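You operate a simulated robot arm through the tools that you are given. There is no shell and no other tool. Be economical: measure what you need, move in short steps, check, and stop when the job is done.

The job below is to be done with a simulated robot arm. You get a single attempt, and the scene is never put back.

JOB
Take the yellow feed cup from the top of the wooden table and leave it on top of the sealed quilt pack on the top of the wooden table.

It is judged by the outcome, as a careful person would: the job done as asked, and still so three seconds after it is handed in. It fails if anything else is knocked over, pushed out of place, dropped, spilled or broken.

ROBOT AND FRAMES
A 6-joint arm with a two-finger parallel gripper, fixed in place. Base frame: the origin is at the foot of the arm, x ahead of it, y to its left, z up; the work surface is at about z = 0.76. Lengths are in m, angles in rad, forces in N, time in s.
With the tool pointing down near the work surface it reaches from about 0.26 to 0.68 m from the base axis. Its first joint turns from -1.152 to 1.152 rad. Payload 2.9 kg.
Tool frame: the origin (TCP) lies between the finger pads and is the grasp point; the fingertips stand 0.03 m ahead of it; z points along the fingers, y is the line along which they close. The gripper opens to 0.11 m. The fingers are 0.02 m wide and 0.01 m thick; the gripper's body (0.048 by 0.112 m) begins 0.055 m behind the TCP.
Orientation is that of the tool frame in the base frame, as [roll, pitch, yaw] about the fixed x, y, z axes, in that order (R = Rz(yaw) Ry(pitch) Rx(roll)). With the fingers straight down and closing along the base's y, the tool's x points along the base's -x, its y along +y and its z along -z.

CONTROLS
- The arm moves only by the tool step_arm. Its argument "plan" is a list of rows, each a list of 4 numbers: the shift along the tool's x, y, z in m, then the turn about the tool's z in rad. In form: [[tx, ty, tz, twist], ...]. A call has 1 to 20 rows; each row is the pose to reach, as a shift and turn from the pose commanded when the call began, along the tool's axes at that moment. "grip" is the gripper command, from -1 (fully open) to 1 (shut), values between in proportion, set as the call begins (left out, the last holds). A row lasts 0.2 s, in which the tool goes at most 0.05 m and 0.15 rad; a call with a longer step from one row to the next is refused whole, and so is a gripper value outside its range. Where a pose cannot be reached the arm comes as near as it can. A force on the tool above 40 N (or 10 N above the force at the start of the call, whichever is more), or a blocked arm, ends the call early, and 0.2 s more pass. The fingers move at their own pace (about 0.108 m/s each) and stop on an object; they squeeze with about 29 N. The grip force told is the motor's: it shows also when the fingers shut on nothing. Time passes only in rows, and 0.2 s behind the last, so rows that repeat a pose let the fingers close. The reply holds the time, the measured pose of the TCP, the force on the tool along the base axes, the opening and the grip force, in the units named above and with some noise, and new pictures: "show" is both (left out), scene, wrist or none.
- Cameras (640 x 400 px; columns grow to the right, rows downward): "scene" is fixed at [0.0732, 0.4586, 1.3553]; the picture's right is [-0.50, -0.87, 0.00], its down [-0.63, 0.36, -0.68] and it looks along [0.59, -0.34, -0.73] (base axes); focal length 313 px, centre (320, 200). "wrist" rides on the gripper at [0.072, 0.017, -0.103] in the tool frame; the picture's right is [-0.23, 0.97, 0.00], its down [-0.76, -0.18, -0.62] and it looks along [-0.61, -0.14, 0.78] (tool axes); focal length 222 px, centre (320, 200). There is no depth. A picture from a camera that has moved, and an enlarged one, comes with that camera's place and axes in the base frame and with its lens. The place of the scene camera against the robot may be out by one fixed shift of up to 0.025 m in any direction.
- zoom(camera, box): a new picture of the part [left, top, right, bottom] of that camera's present view, enlarged. It takes no simulated time.
- job_done(): hands the job in; it is judged then, once.

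Go step by step. Nothing tells you positions but the pictures and the camera data: compare them with the known pose of the tool, close in by small moves and look again before you grip or let go. The budget is 90 turns and 170 pictures, counting those below and the enlarged ones. Unless the task says otherwise, let go and move clear before handing in, and close with one line.

The tools are called after "Call:" as a command line: name --pt "numbers of a row" for each row, then --argument value for the rest, lists and objects as JSON in quotes. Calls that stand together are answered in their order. step_arm: Moves the arm, as the interface text tells. Its arguments: {"type":"object","properties":{"plan":{"type":"array","items":{"type":"array","items":{"type":"number"}}},"grip":{"type":"number"},"show":{"type":"string","enum":["both","scene","wrist","none"]}},"required":["plan"]} The other tools are called the same way: zoom (camera, box) takes an enlarged picture of a part of a camera's view; job_done () hands the job in.

At the start:

```text
clock: 0.0
ee_pos: [0.328, 0.284, 1.0782]
tool_rot: [3.141, -0.001, -3.141]
force: [0.7, 0.6, -0.8]
finger_gap: 0.11
grip_force: 0.1
```

scene: 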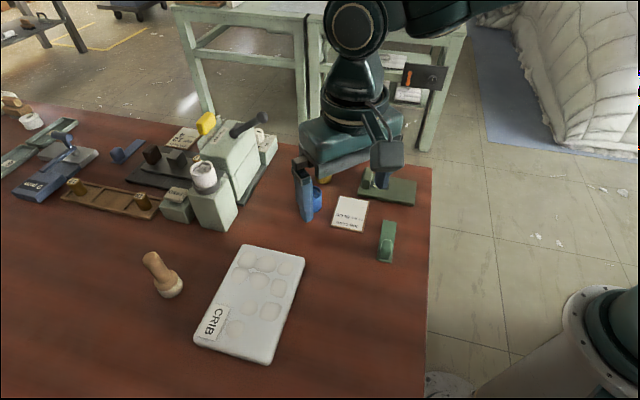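
wrist: 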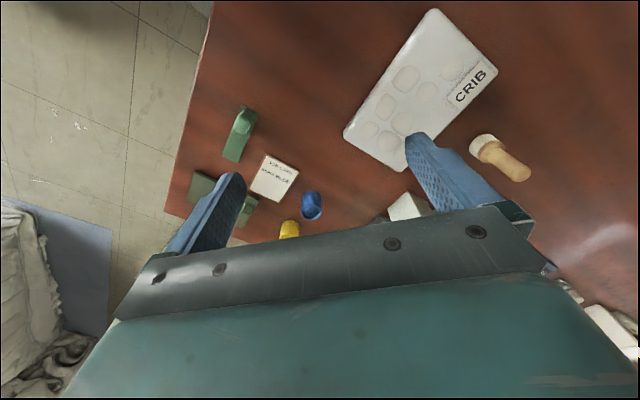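

I see a white pack labelled CRIB (likely the quilt pack), and two yellow items: one behind the gripper and one on the machine at the back left. I'll zoom in to identify them.

Call:
zoom --camera "scene" --box '[270, 120, 430, 270]'

Call:
zoom --camera "scene" --box '[100, 90, 300, 240]'

Call:
zoom --camera "wrist" --box '[180, 90, 440, 260]'

```text
2.67 times, centred on (350, 195) of scene
camera zoom: at [0.0732, 0.4586, 1.3553], right [-0.5, -0.87, 0.0], down [-0.63, 0.36, -0.68], along [0.59, -0.34, -0.73], focal length 836 px, centre (240, 213)
```

zoom: 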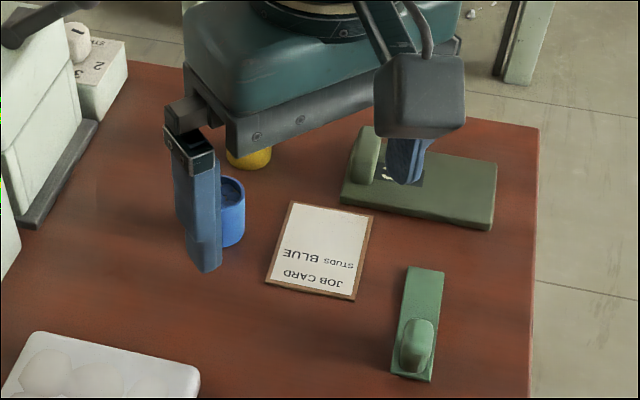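

```text
2.67 times, centred on (200, 165) of scene
camera zoom: at [0.0732, 0.4586, 1.3553], right [-0.5, -0.87, 0.0], down [-0.63, 0.36, -0.68], along [0.59, -0.34, -0.73], focal length 836 px, centre (640, 293)
```

zoom: 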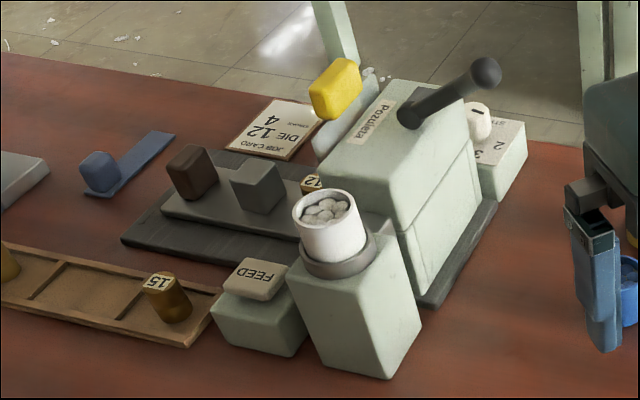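

```text
2.35 times, centred on (310, 175) of wrist
camera zoom: at [0.2552, 0.2997, 1.1814], right [0.23, 0.97, 0.0], down [0.76, -0.18, 0.62], along [0.61, -0.14, -0.78], focal length 523 px, centre (344, 259)
```

zoom: 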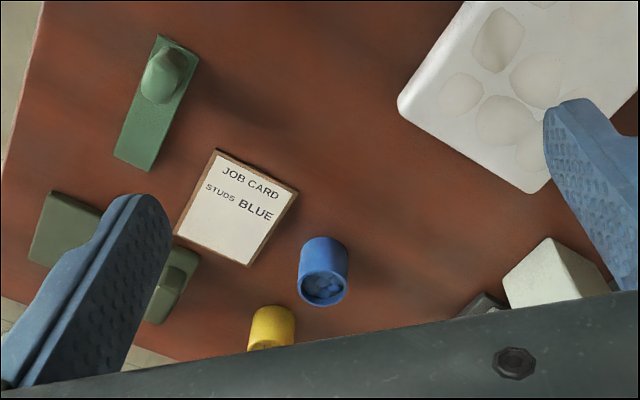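

The yellow cup stands just behind the blue cup, at about (0.62, 0.14). I'll move above that area for a better look.

Call:
step_arm --pt "-0.03 -0.02 0 0" --pt "-0.07 -0.04 0 0" --pt "-0.11 -0.06 0 0" --pt "-0.15 -0.08 0 0" --pt "-0.19 -0.1 0.0 0" --pt "-0.23 -0.12 0.02 0" --pt "-0.25 -0.14 0.05 0" --pt "-0.25 -0.14 0.05 0" --grip -1

```text
clock: 1.8
ee_pos: [0.5806, 0.1455, 1.0282]
tool_rot: [3.141, -0.001, -3.141]
force: [1.3, 0.1, 0.1]
finger_gap: 0.1099
grip_force: 0.0
camera wrist: at [0.5083, 0.1625, 1.1321], right [0.23, 0.97, 0.0], down [0.76, -0.18, 0.62], along [0.61, -0.14, -0.78], focal length 222 px, centre (320, 200)
```

scene: 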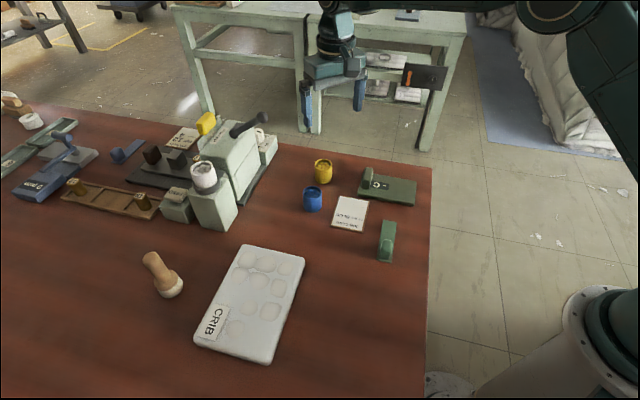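
wrist: 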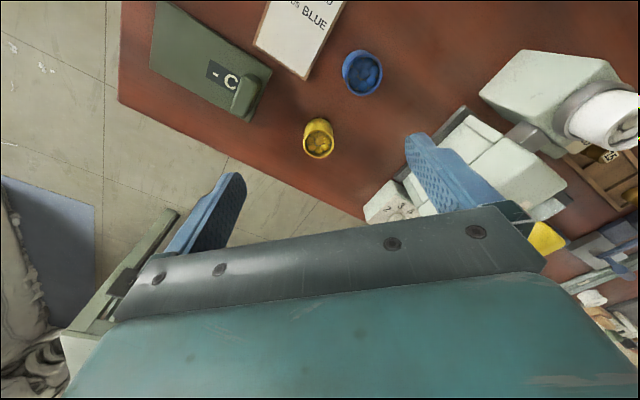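

Call:
zoom --camera "wrist" --box '[260, 30, 420, 180]'

Call:
zoom --camera "scene" --box '[280, 140, 380, 220]'

Call:
zoom --camera "scene" --box '[130, 230, 330, 370]'

```text
2.67 times, centred on (340, 105) of wrist
camera zoom: at [0.5083, 0.1625, 1.1321], right [0.23, 0.97, 0.0], down [0.76, -0.18, 0.62], along [0.61, -0.14, -0.78], focal length 592 px, centre (267, 453)
```

zoom: 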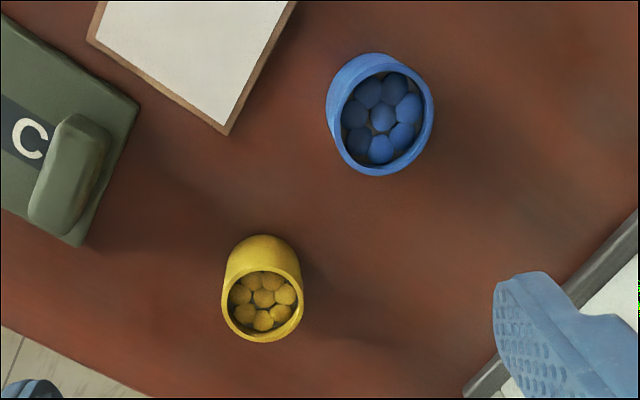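

```text
5.00 times, centred on (330, 180) of scene
camera zoom: at [0.0732, 0.4586, 1.3553], right [-0.5, -0.87, 0.0], down [-0.63, 0.36, -0.68], along [0.59, -0.34, -0.73], focal length 1567 px, centre (270, 300)
```

zoom: 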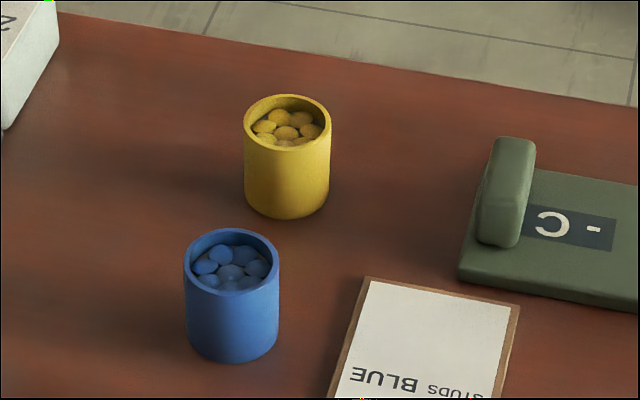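

```text
2.86 times, centred on (230, 300) of scene
camera zoom: at [0.0732, 0.4586, 1.3553], right [-0.5, -0.87, 0.0], down [-0.63, 0.36, -0.68], along [0.59, -0.34, -0.73], focal length 895 px, centre (577, -86)
```

zoom: 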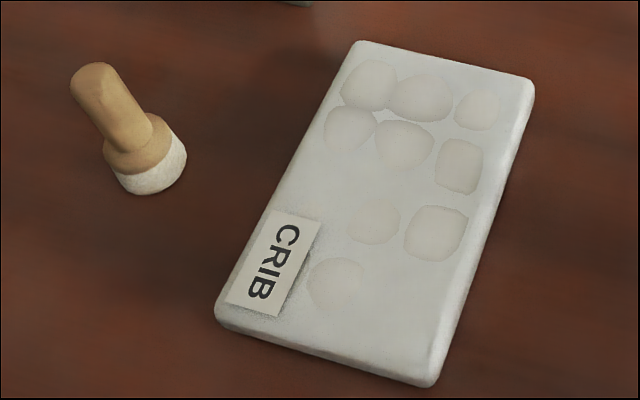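

The yellow cup (full of studs, so it must stay upright) is at about (0.65, 0.128), with its rim near z = 0.82. Closing along y clears the blue cup, so I'll line up above it, come partway down and check.

Call:
step_arm --pt "-0.03 -0.008 0 0" --pt "-0.069 -0.0175 0.0 0" --pt "-0.069 -0.0175 0.04 0" --pt "-0.069 -0.0175 0.08 0" --pt "-0.069 -0.0175 0.115 0" --pt "-0.069 -0.0175 0.115 0" --grip -1

Call:
zoom --camera "scene" --box '[250, 80, 410, 220]'

Call:
zoom --camera "scene" --box '[0, 80, 160, 220]'

```text
clock: 3.2
ee_pos: [0.6456, 0.1257, 0.9094]
tool_rot: [-3.141, 0.0, -3.141]
force: [-0.3, 0.8, 0.1]
finger_gap: 0.1097
grip_force: 0.0
camera wrist: at [0.5735, 0.1428, 1.0131], right [0.23, 0.97, 0.0], down [0.76, -0.18, 0.62], along [0.61, -0.14, -0.78], focal length 222 px, centre (320, 200)
```

scene: 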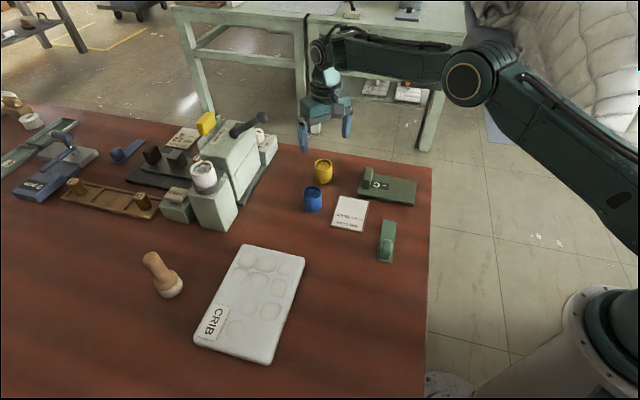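
wrist: 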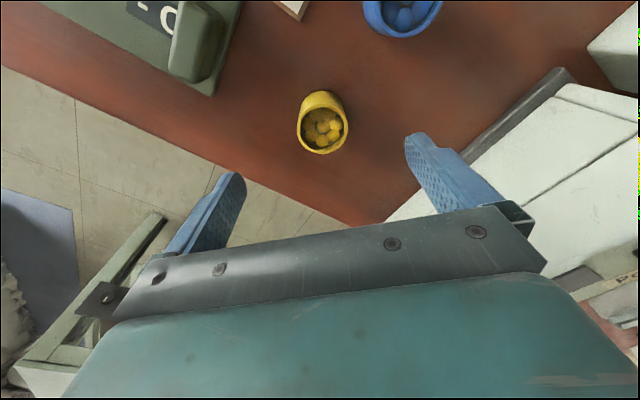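

```text
2.86 times, centred on (330, 150) of scene
camera zoom: at [0.0732, 0.4586, 1.3553], right [-0.5, -0.87, 0.0], down [-0.63, 0.36, -0.68], along [0.59, -0.34, -0.73], focal length 895 px, centre (291, 343)
```

zoom: 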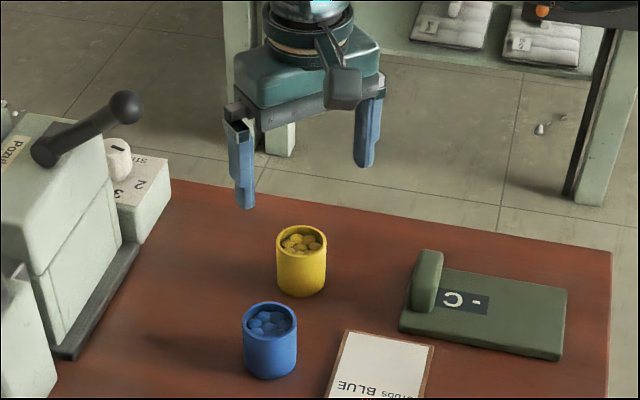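

```text
2.86 times, centred on (80, 150) of scene
camera zoom: at [0.0732, 0.4586, 1.3553], right [-0.5, -0.87, 0.0], down [-0.63, 0.36, -0.68], along [0.59, -0.34, -0.73], focal length 895 px, centre (1006, 343)
```

zoom: 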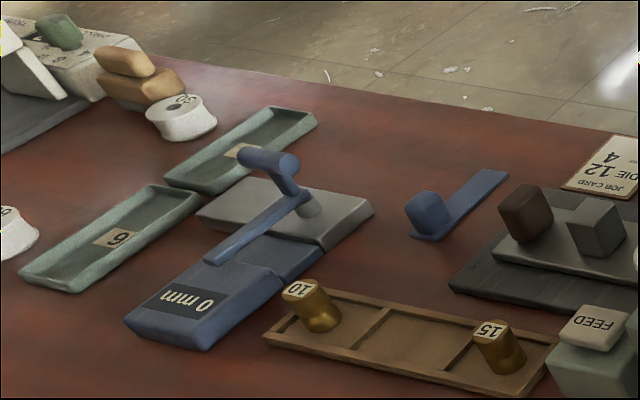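

The cup's rim measures to about (0.648, 0.129), which is within 3 mm of the tool, and the fingers clear everything around it. I'll come down to the grasp height and look before closing.

Call:
step_arm --pt "-0.002 0.0025 0.03 0" --pt "-0.002 0.0025 0.06 0" --pt "-0.002 0.0025 0.085 0" --pt "-0.002 0.0025 0.103 0" --pt "-0.002 0.0025 0.103 0" --grip -1

Call:
zoom --camera "scene" --box '[270, 110, 390, 220]'

```text
clock: 4.4
ee_pos: [0.6484, 0.1277, 0.8066]
tool_rot: [-3.141, 0.0, 3.14]
force: [-0.8, 0.5, 0.3]
finger_gap: 0.1102
grip_force: 0.1
camera wrist: at [0.5757, 0.1435, 0.9109], right [0.23, 0.97, 0.0], down [0.76, -0.18, 0.62], along [0.61, -0.14, -0.78], focal length 222 px, centre (320, 200)
```

scene: 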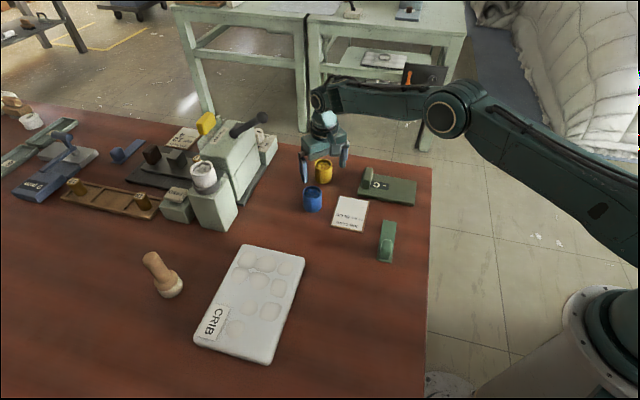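
wrist: 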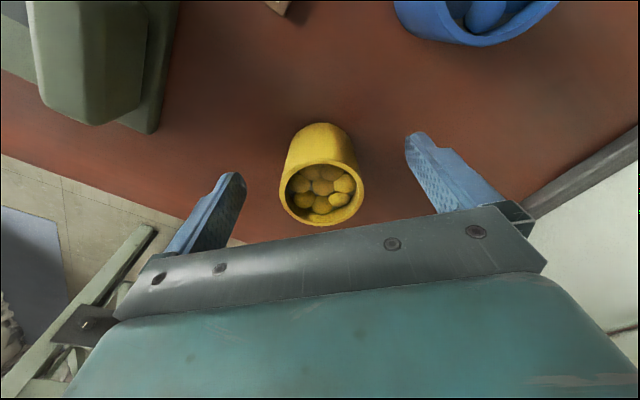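

```text
3.64 times, centred on (330, 165) of scene
camera zoom: at [0.0732, 0.4586, 1.3553], right [-0.5, -0.87, 0.0], down [-0.63, 0.36, -0.68], along [0.59, -0.34, -0.73], focal length 1140 px, centre (284, 327)
```

zoom: 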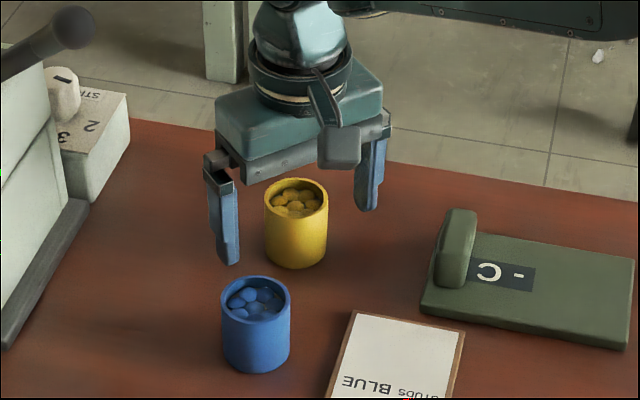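

The cup sits between the fingers and is centred, with its rim at about z = 0.81. I'll lower 6 mm and close.

Call:
step_arm --pt "0.001 0.001 0.006 0" --pt "0.001 0.001 0.006 0" --grip -1 --show "none"

Call:
step_arm --pt "0 0 0 0" --pt "0 0 0 0" --pt "0 0 0 0" --pt "0 0 0 0" --grip 1

```text
clock: 5.0
ee_pos: [0.6478, 0.1282, 0.8013]
tool_rot: [-3.141, 0.0, -3.141]
force: [-0.1, 0.1, 0.4]
finger_gap: 0.1099
grip_force: 0.0
```

```text
clock: 6.0
ee_pos: [0.6477, 0.1276, 0.8031]
tool_rot: [-3.141, -0.001, -3.14]
force: [-0.7, -0.4, -0.2]
finger_gap: 0.047
grip_force: 29.1
camera wrist: at [0.5748, 0.145, 0.9055], right [0.23, 0.97, 0.0], down [0.76, -0.18, 0.62], along [0.61, -0.14, -0.78], focal length 222 px, centre (320, 200)
```

scene: 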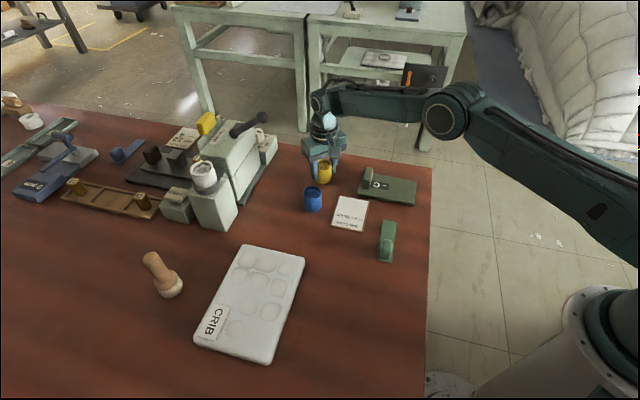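
wrist: 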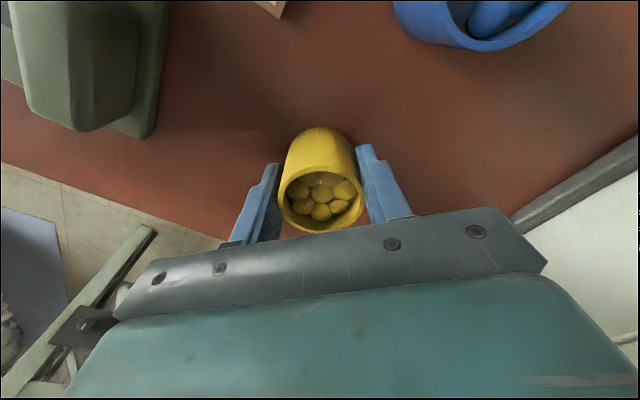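

The fingers hold the cup at 0.047 m. I'll lift it gently, straight up.

Call:
step_arm --pt "0 0 -0.01 0" --pt "0 0 -0.03 0" --pt "0 0 -0.055 0" --pt "0 0 -0.08 0" --pt "0 0 -0.105 0" --pt "0 0 -0.125 0" --pt "0 0 -0.135 0" --grip 1

```text
clock: 7.6
ee_pos: [0.6484, 0.1286, 0.939]
tool_rot: [3.141, 0.002, -3.141]
force: [-0.5, -0.3, -1.0]
finger_gap: 0.0472
grip_force: 29.1
camera wrist: at [0.5754, 0.145, 1.0428], right [0.23, 0.97, 0.0], down [0.76, -0.18, 0.62], along [0.61, -0.14, -0.78], focal length 222 px, centre (320, 200)
```

scene: 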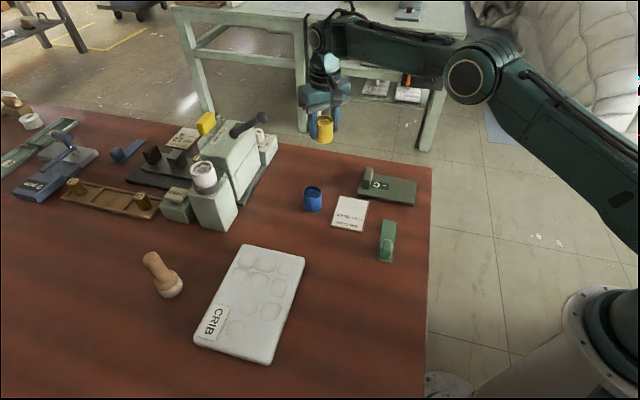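
wrist: 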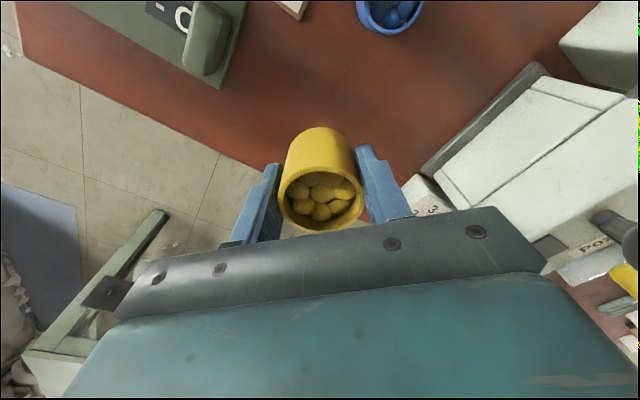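

The cup is lifted and held level. I'll carry it back first (−x), then left (+y), to a point above the pack.

Call:
step_arm --pt "0.01 0 -0.005 0" --pt "0.03 0 -0.01 0" --pt "0.06 0 -0.01 0" --pt "0.09 0 -0.01 0" --pt "0.12 0 -0.01 0" --pt "0.15 0 -0.01 0" --pt "0.18 0 -0.01 0" --pt "0.21 0.01 -0.01 0" --pt "0.235 0.03 -0.01 0" --pt "0.252 0.055 -0.01 0" --pt "0.262 0.085 -0.01 0" --pt "0.265 0.115 -0.01 0" --pt "0.265 0.145 -0.01 0" --pt "0.265 0.175 -0.01 0" --pt "0.265 0.205 -0.01 0" --pt "0.265 0.235 -0.01 0" --pt "0.265 0.265 -0.01 0" --pt "0.265 0.285 -0.01 0" --pt "0.265 0.295 -0.01 0" --pt "0.265 0.3 -0.01 0" --grip 1

Call:
zoom --camera "scene" --box '[130, 150, 370, 380]'

```text
clock: 11.8
ee_pos: [0.382, 0.4305, 0.949]
tool_rot: [3.141, 0.001, 3.141]
force: [0.2, 1.4, -0.2]
finger_gap: 0.0471
grip_force: 28.6
camera wrist: at [0.3099, 0.4474, 1.0541], right [0.23, 0.97, 0.0], down [0.76, -0.18, 0.62], along [0.61, -0.14, -0.78], focal length 222 px, centre (320, 200)
```

scene: 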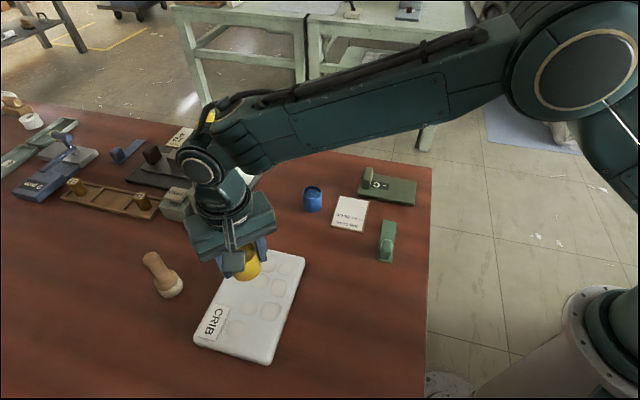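
wrist: 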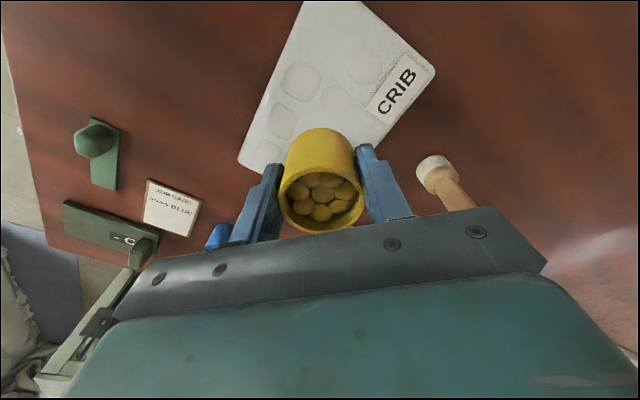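

```text
1.74 times, centred on (250, 265) of scene
camera zoom: at [0.0732, 0.4586, 1.3553], right [-0.5, -0.87, 0.0], down [-0.63, 0.36, -0.68], along [0.59, -0.34, -0.73], focal length 545 px, centre (442, 87)
```

zoom: 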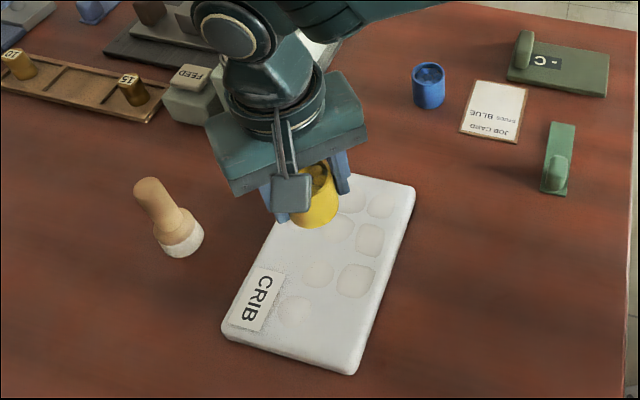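

The pack's centre works out to about (0.41, 0.43), measuring roughly 0.25 × 0.15 m. I'll shift the cup to (0.41, 0.437), lower it to just above the pack and look.

Call:
step_arm --pt "-0.015 0.004 0.0 0" --pt "-0.028 0.007 0.01 0" --pt "-0.028 0.007 0.03 0" --pt "-0.028 0.007 0.05 0" --pt "-0.028 0.007 0.07 0" --pt "-0.028 0.007 0.085 0" --pt "-0.028 0.007 0.09 0" --pt "-0.028 0.007 0.09 0" --grip 1

Call:
zoom --camera "scene" --box '[170, 210, 330, 370]'

Call:
zoom --camera "wrist" --box '[180, 60, 460, 240]'

```text
clock: 13.6
ee_pos: [0.4104, 0.4355, 0.8599]
tool_rot: [3.142, 0.0, 3.141]
force: [0.1, 0.4, -0.9]
finger_gap: 0.047
grip_force: 28.9
camera wrist: at [0.3385, 0.4522, 0.9637], right [0.23, 0.97, 0.0], down [0.76, -0.18, 0.62], along [0.61, -0.14, -0.78], focal length 222 px, centre (320, 200)
```

scene: 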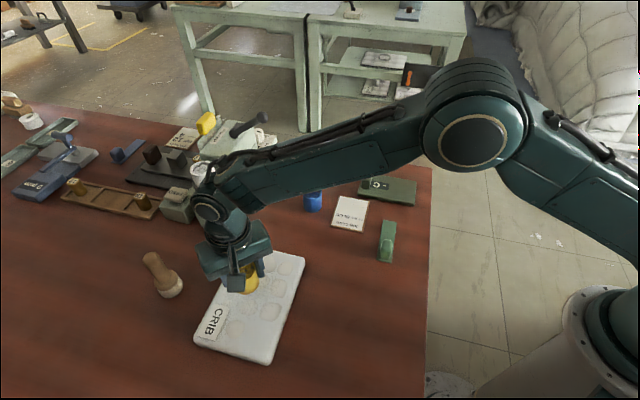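
wrist: 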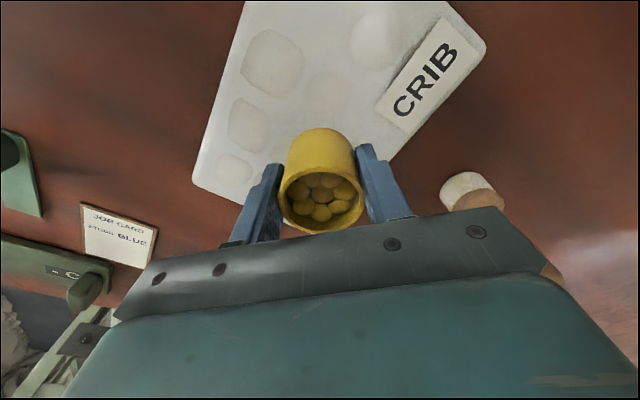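

```text
2.50 times, centred on (250, 290) of scene
camera zoom: at [0.0732, 0.4586, 1.3553], right [-0.5, -0.87, 0.0], down [-0.63, 0.36, -0.68], along [0.59, -0.34, -0.73], focal length 783 px, centre (495, -25)
```

zoom: 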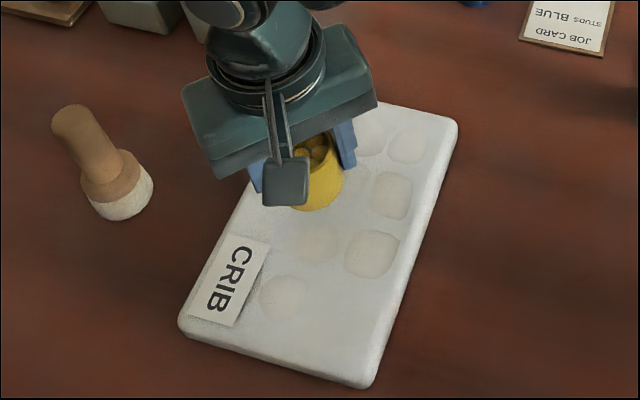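

```text
2.22 times, centred on (320, 150) of wrist
camera zoom: at [0.3385, 0.4522, 0.9637], right [0.23, 0.97, 0.0], down [0.76, -0.18, 0.62], along [0.61, -0.14, -0.78], focal length 494 px, centre (320, 311)
```

zoom: 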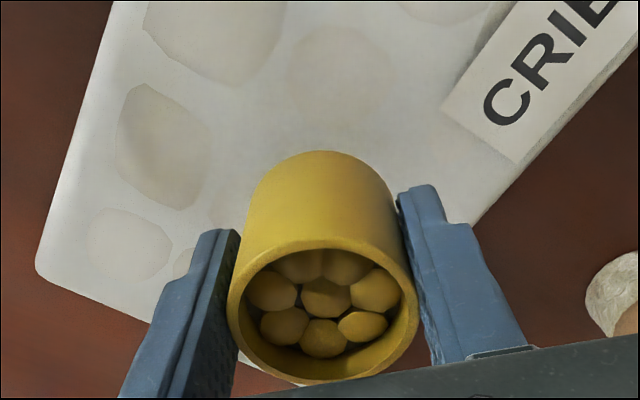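

The cup is well inside the pack's edges and a few centimetres above it. I'll lower it in small steps, watching the force for contact.

Call:
step_arm --pt "0 0 0.006 0" --pt "0 0 0.012 0" --pt "0 0 0.018 0" --pt "0 0 0.018 0" --grip 1 --show "none"

Call:
zoom --camera "scene" --box '[200, 230, 300, 330]'

Call:
zoom --camera "wrist" --box '[180, 60, 460, 240]'

```text
clock: 14.6
ee_pos: [0.4111, 0.4355, 0.8407]
tool_rot: [-3.141, 0.001, 3.14]
force: [0.1, 0.8, -0.3]
finger_gap: 0.047
grip_force: 28.5
```

```text
4.00 times, centred on (250, 280) of scene
camera zoom: at [0.0732, 0.4586, 1.3553], right [-0.5, -0.87, 0.0], down [-0.63, 0.36, -0.68], along [0.59, -0.34, -0.73], focal length 1254 px, centre (600, -120)
```

zoom: 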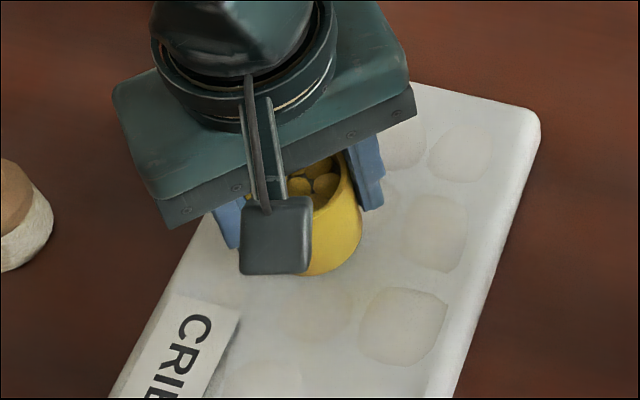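

```text
2.22 times, centred on (320, 150) of wrist
camera zoom: at [0.3389, 0.4521, 0.9445], right [0.23, 0.97, 0.0], down [0.76, -0.18, 0.62], along [0.61, -0.14, -0.78], focal length 494 px, centre (320, 311)
```

zoom: 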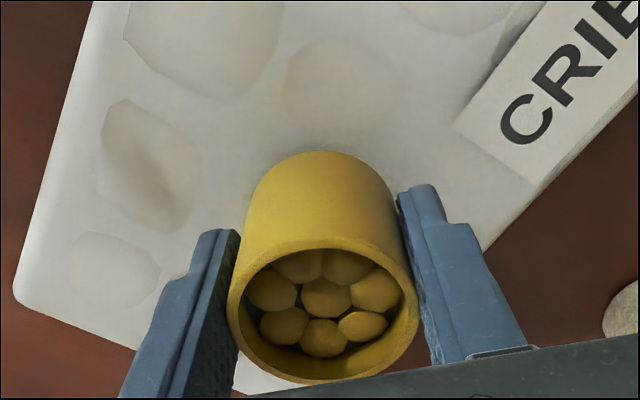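

Call:
step_arm --pt "0 0 0.002 0" --pt "0 0 0.004 0" --pt "0 0 0.006 0" --pt "0 0 0.006 0" --grip 1 --show "none"

Call:
zoom --camera "scene" --box '[220, 250, 290, 310]'

```text
clock: 15.6
ee_pos: [0.4116, 0.4366, 0.8351]
tool_rot: [-3.142, 0.0, -3.141]
force: [-0.1, -0.7, -1.3]
finger_gap: 0.0469
grip_force: 29.4
```

```text
6.67 times, centred on (255, 280) of scene
camera zoom: at [0.0732, 0.4586, 1.3553], right [-0.5, -0.87, 0.0], down [-0.63, 0.36, -0.68], along [0.59, -0.34, -0.73], focal length 2089 px, centre (753, -333)
```

zoom: 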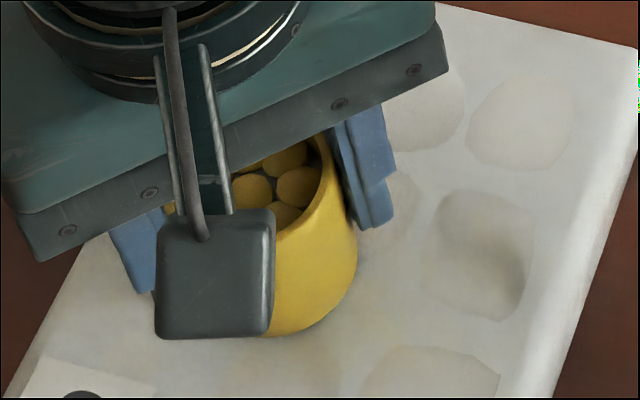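

No contact yet (the force is just noise), so I'll go lower in small steps.

Call:
step_arm --pt "0 0 0.002 0" --pt "0 0 0.004 0" --pt "0 0 0.004 0" --grip 1 --show "none"

Call:
zoom --camera "scene" --box '[220, 250, 290, 310]'

```text
clock: 16.4
ee_pos: [0.4119, 0.4359, 0.8322]
tool_rot: [3.14, 0.003, -3.141]
force: [-2.0, -2.7, 11.7]
finger_gap: 0.0471
grip_force: 28.8
```

```text
6.67 times, centred on (255, 280) of scene
camera zoom: at [0.073, 0.4584, 1.3554], right [-0.5, -0.87, 0.0], down [-0.63, 0.36, -0.68], along [0.59, -0.34, -0.73], focal length 2089 px, centre (753, -333)
```

zoom: 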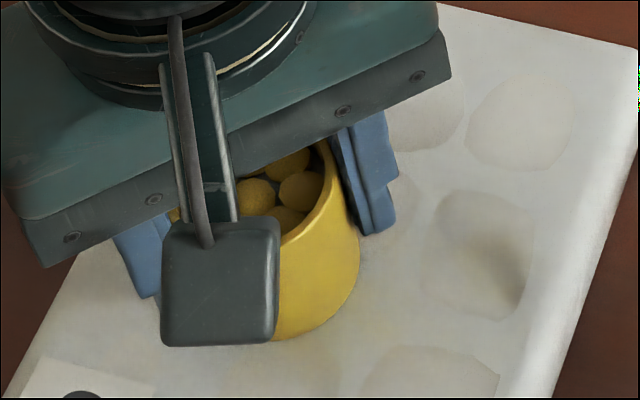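

Contact: 11.7 N upward, so the cup is standing on the pack. I'll ease the push by 1 mm, then open the fingers.

Call:
step_arm --pt "0 0 -0.001 0" --pt "0 0 -0.001 0" --grip 1 --show "none"

Call:
step_arm --pt "0 0 0 0" --pt "0 0 0 0" --pt "0 0 0 0" --grip -0.3

```text
clock: 17.0
ee_pos: [0.4103, 0.4354, 0.8318]
tool_rot: [3.141, -0.002, 3.141]
force: [1.0, 0.0, 1.8]
finger_gap: 0.0467
grip_force: 28.7
```

```text
clock: 17.8
ee_pos: [0.4109, 0.4344, 0.8319]
tool_rot: [-3.141, 0.0, -3.141]
force: [0.0, 0.1, 0.3]
finger_gap: 0.0715
grip_force: 0.1
camera wrist: at [0.3381, 0.4521, 0.9353], right [0.23, 0.97, 0.0], down [0.76, -0.18, 0.62], along [0.61, -0.14, -0.78], focal length 222 px, centre (320, 200)
```

scene: 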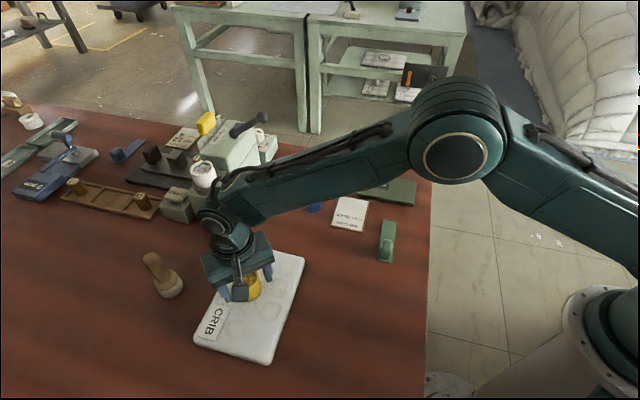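
wrist: 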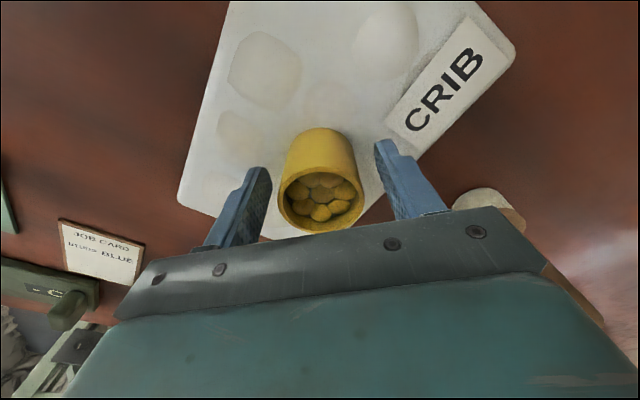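

The cup stands free and upright. I'll open the fingers a little more and rise straight up.

Call:
step_arm --pt "0 0 0 0" --pt "0 0 0 0" --pt "0 0 -0.015 0" --pt "0 0 -0.04 0" --pt "0 0 -0.075 0" --pt "0 0 -0.11 0" --pt "0 0 -0.14 0" --pt "0.04 0 -0.16 0" --pt "0.07 -0.03 -0.16 0" --pt "0.09 -0.06 -0.16 0" --pt "0.09 -0.1 -0.16 0" --pt "0.09 -0.14 -0.16 0" --pt "0.09 -0.16 -0.16 0" --grip -0.7

Call:
zoom --camera "scene" --box '[130, 210, 330, 370]'

```text
clock: 20.6
ee_pos: [0.323, 0.2739, 0.9895]
tool_rot: [-3.141, 0.003, -3.141]
force: [-0.1, -0.3, -0.2]
finger_gap: 0.0932
grip_force: 0.1
camera wrist: at [0.2493, 0.2906, 1.0933], right [0.23, 0.97, 0.0], down [0.76, -0.18, 0.62], along [0.61, -0.14, -0.78], focal length 222 px, centre (320, 200)
```

scene: 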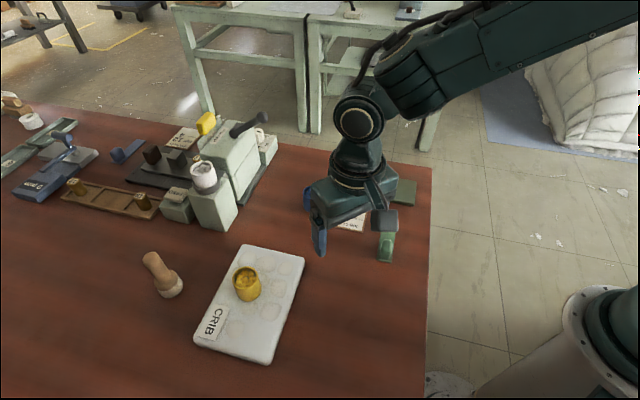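
wrist: 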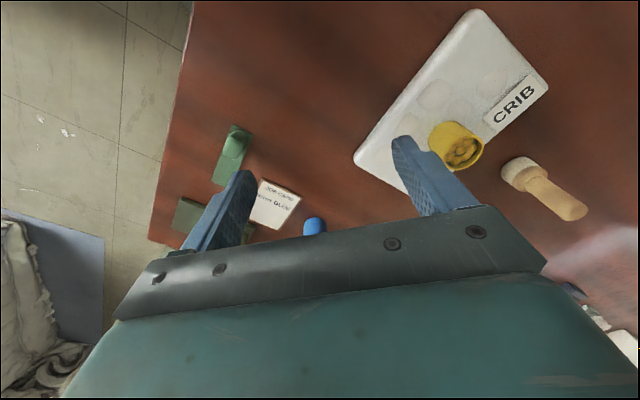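

```text
2.50 times, centred on (230, 290) of scene
camera zoom: at [0.0732, 0.4586, 1.3553], right [-0.5, -0.87, 0.0], down [-0.63, 0.36, -0.68], along [0.59, -0.34, -0.73], focal length 783 px, centre (545, -25)
```

zoom: 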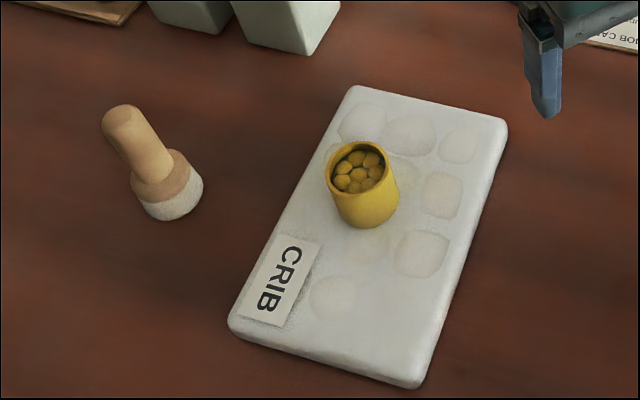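

The cup stands upright on the pack with its studs inside. Nothing else has moved and the arm is clear, so I'm handing in.

Call:
job_done

```text
The job is handed in.
```

The yellow feed cup is standing upright on the sealed quilt pack (the white one labelled CRIB) with its studs still inside, and nothing else in view was disturbed.
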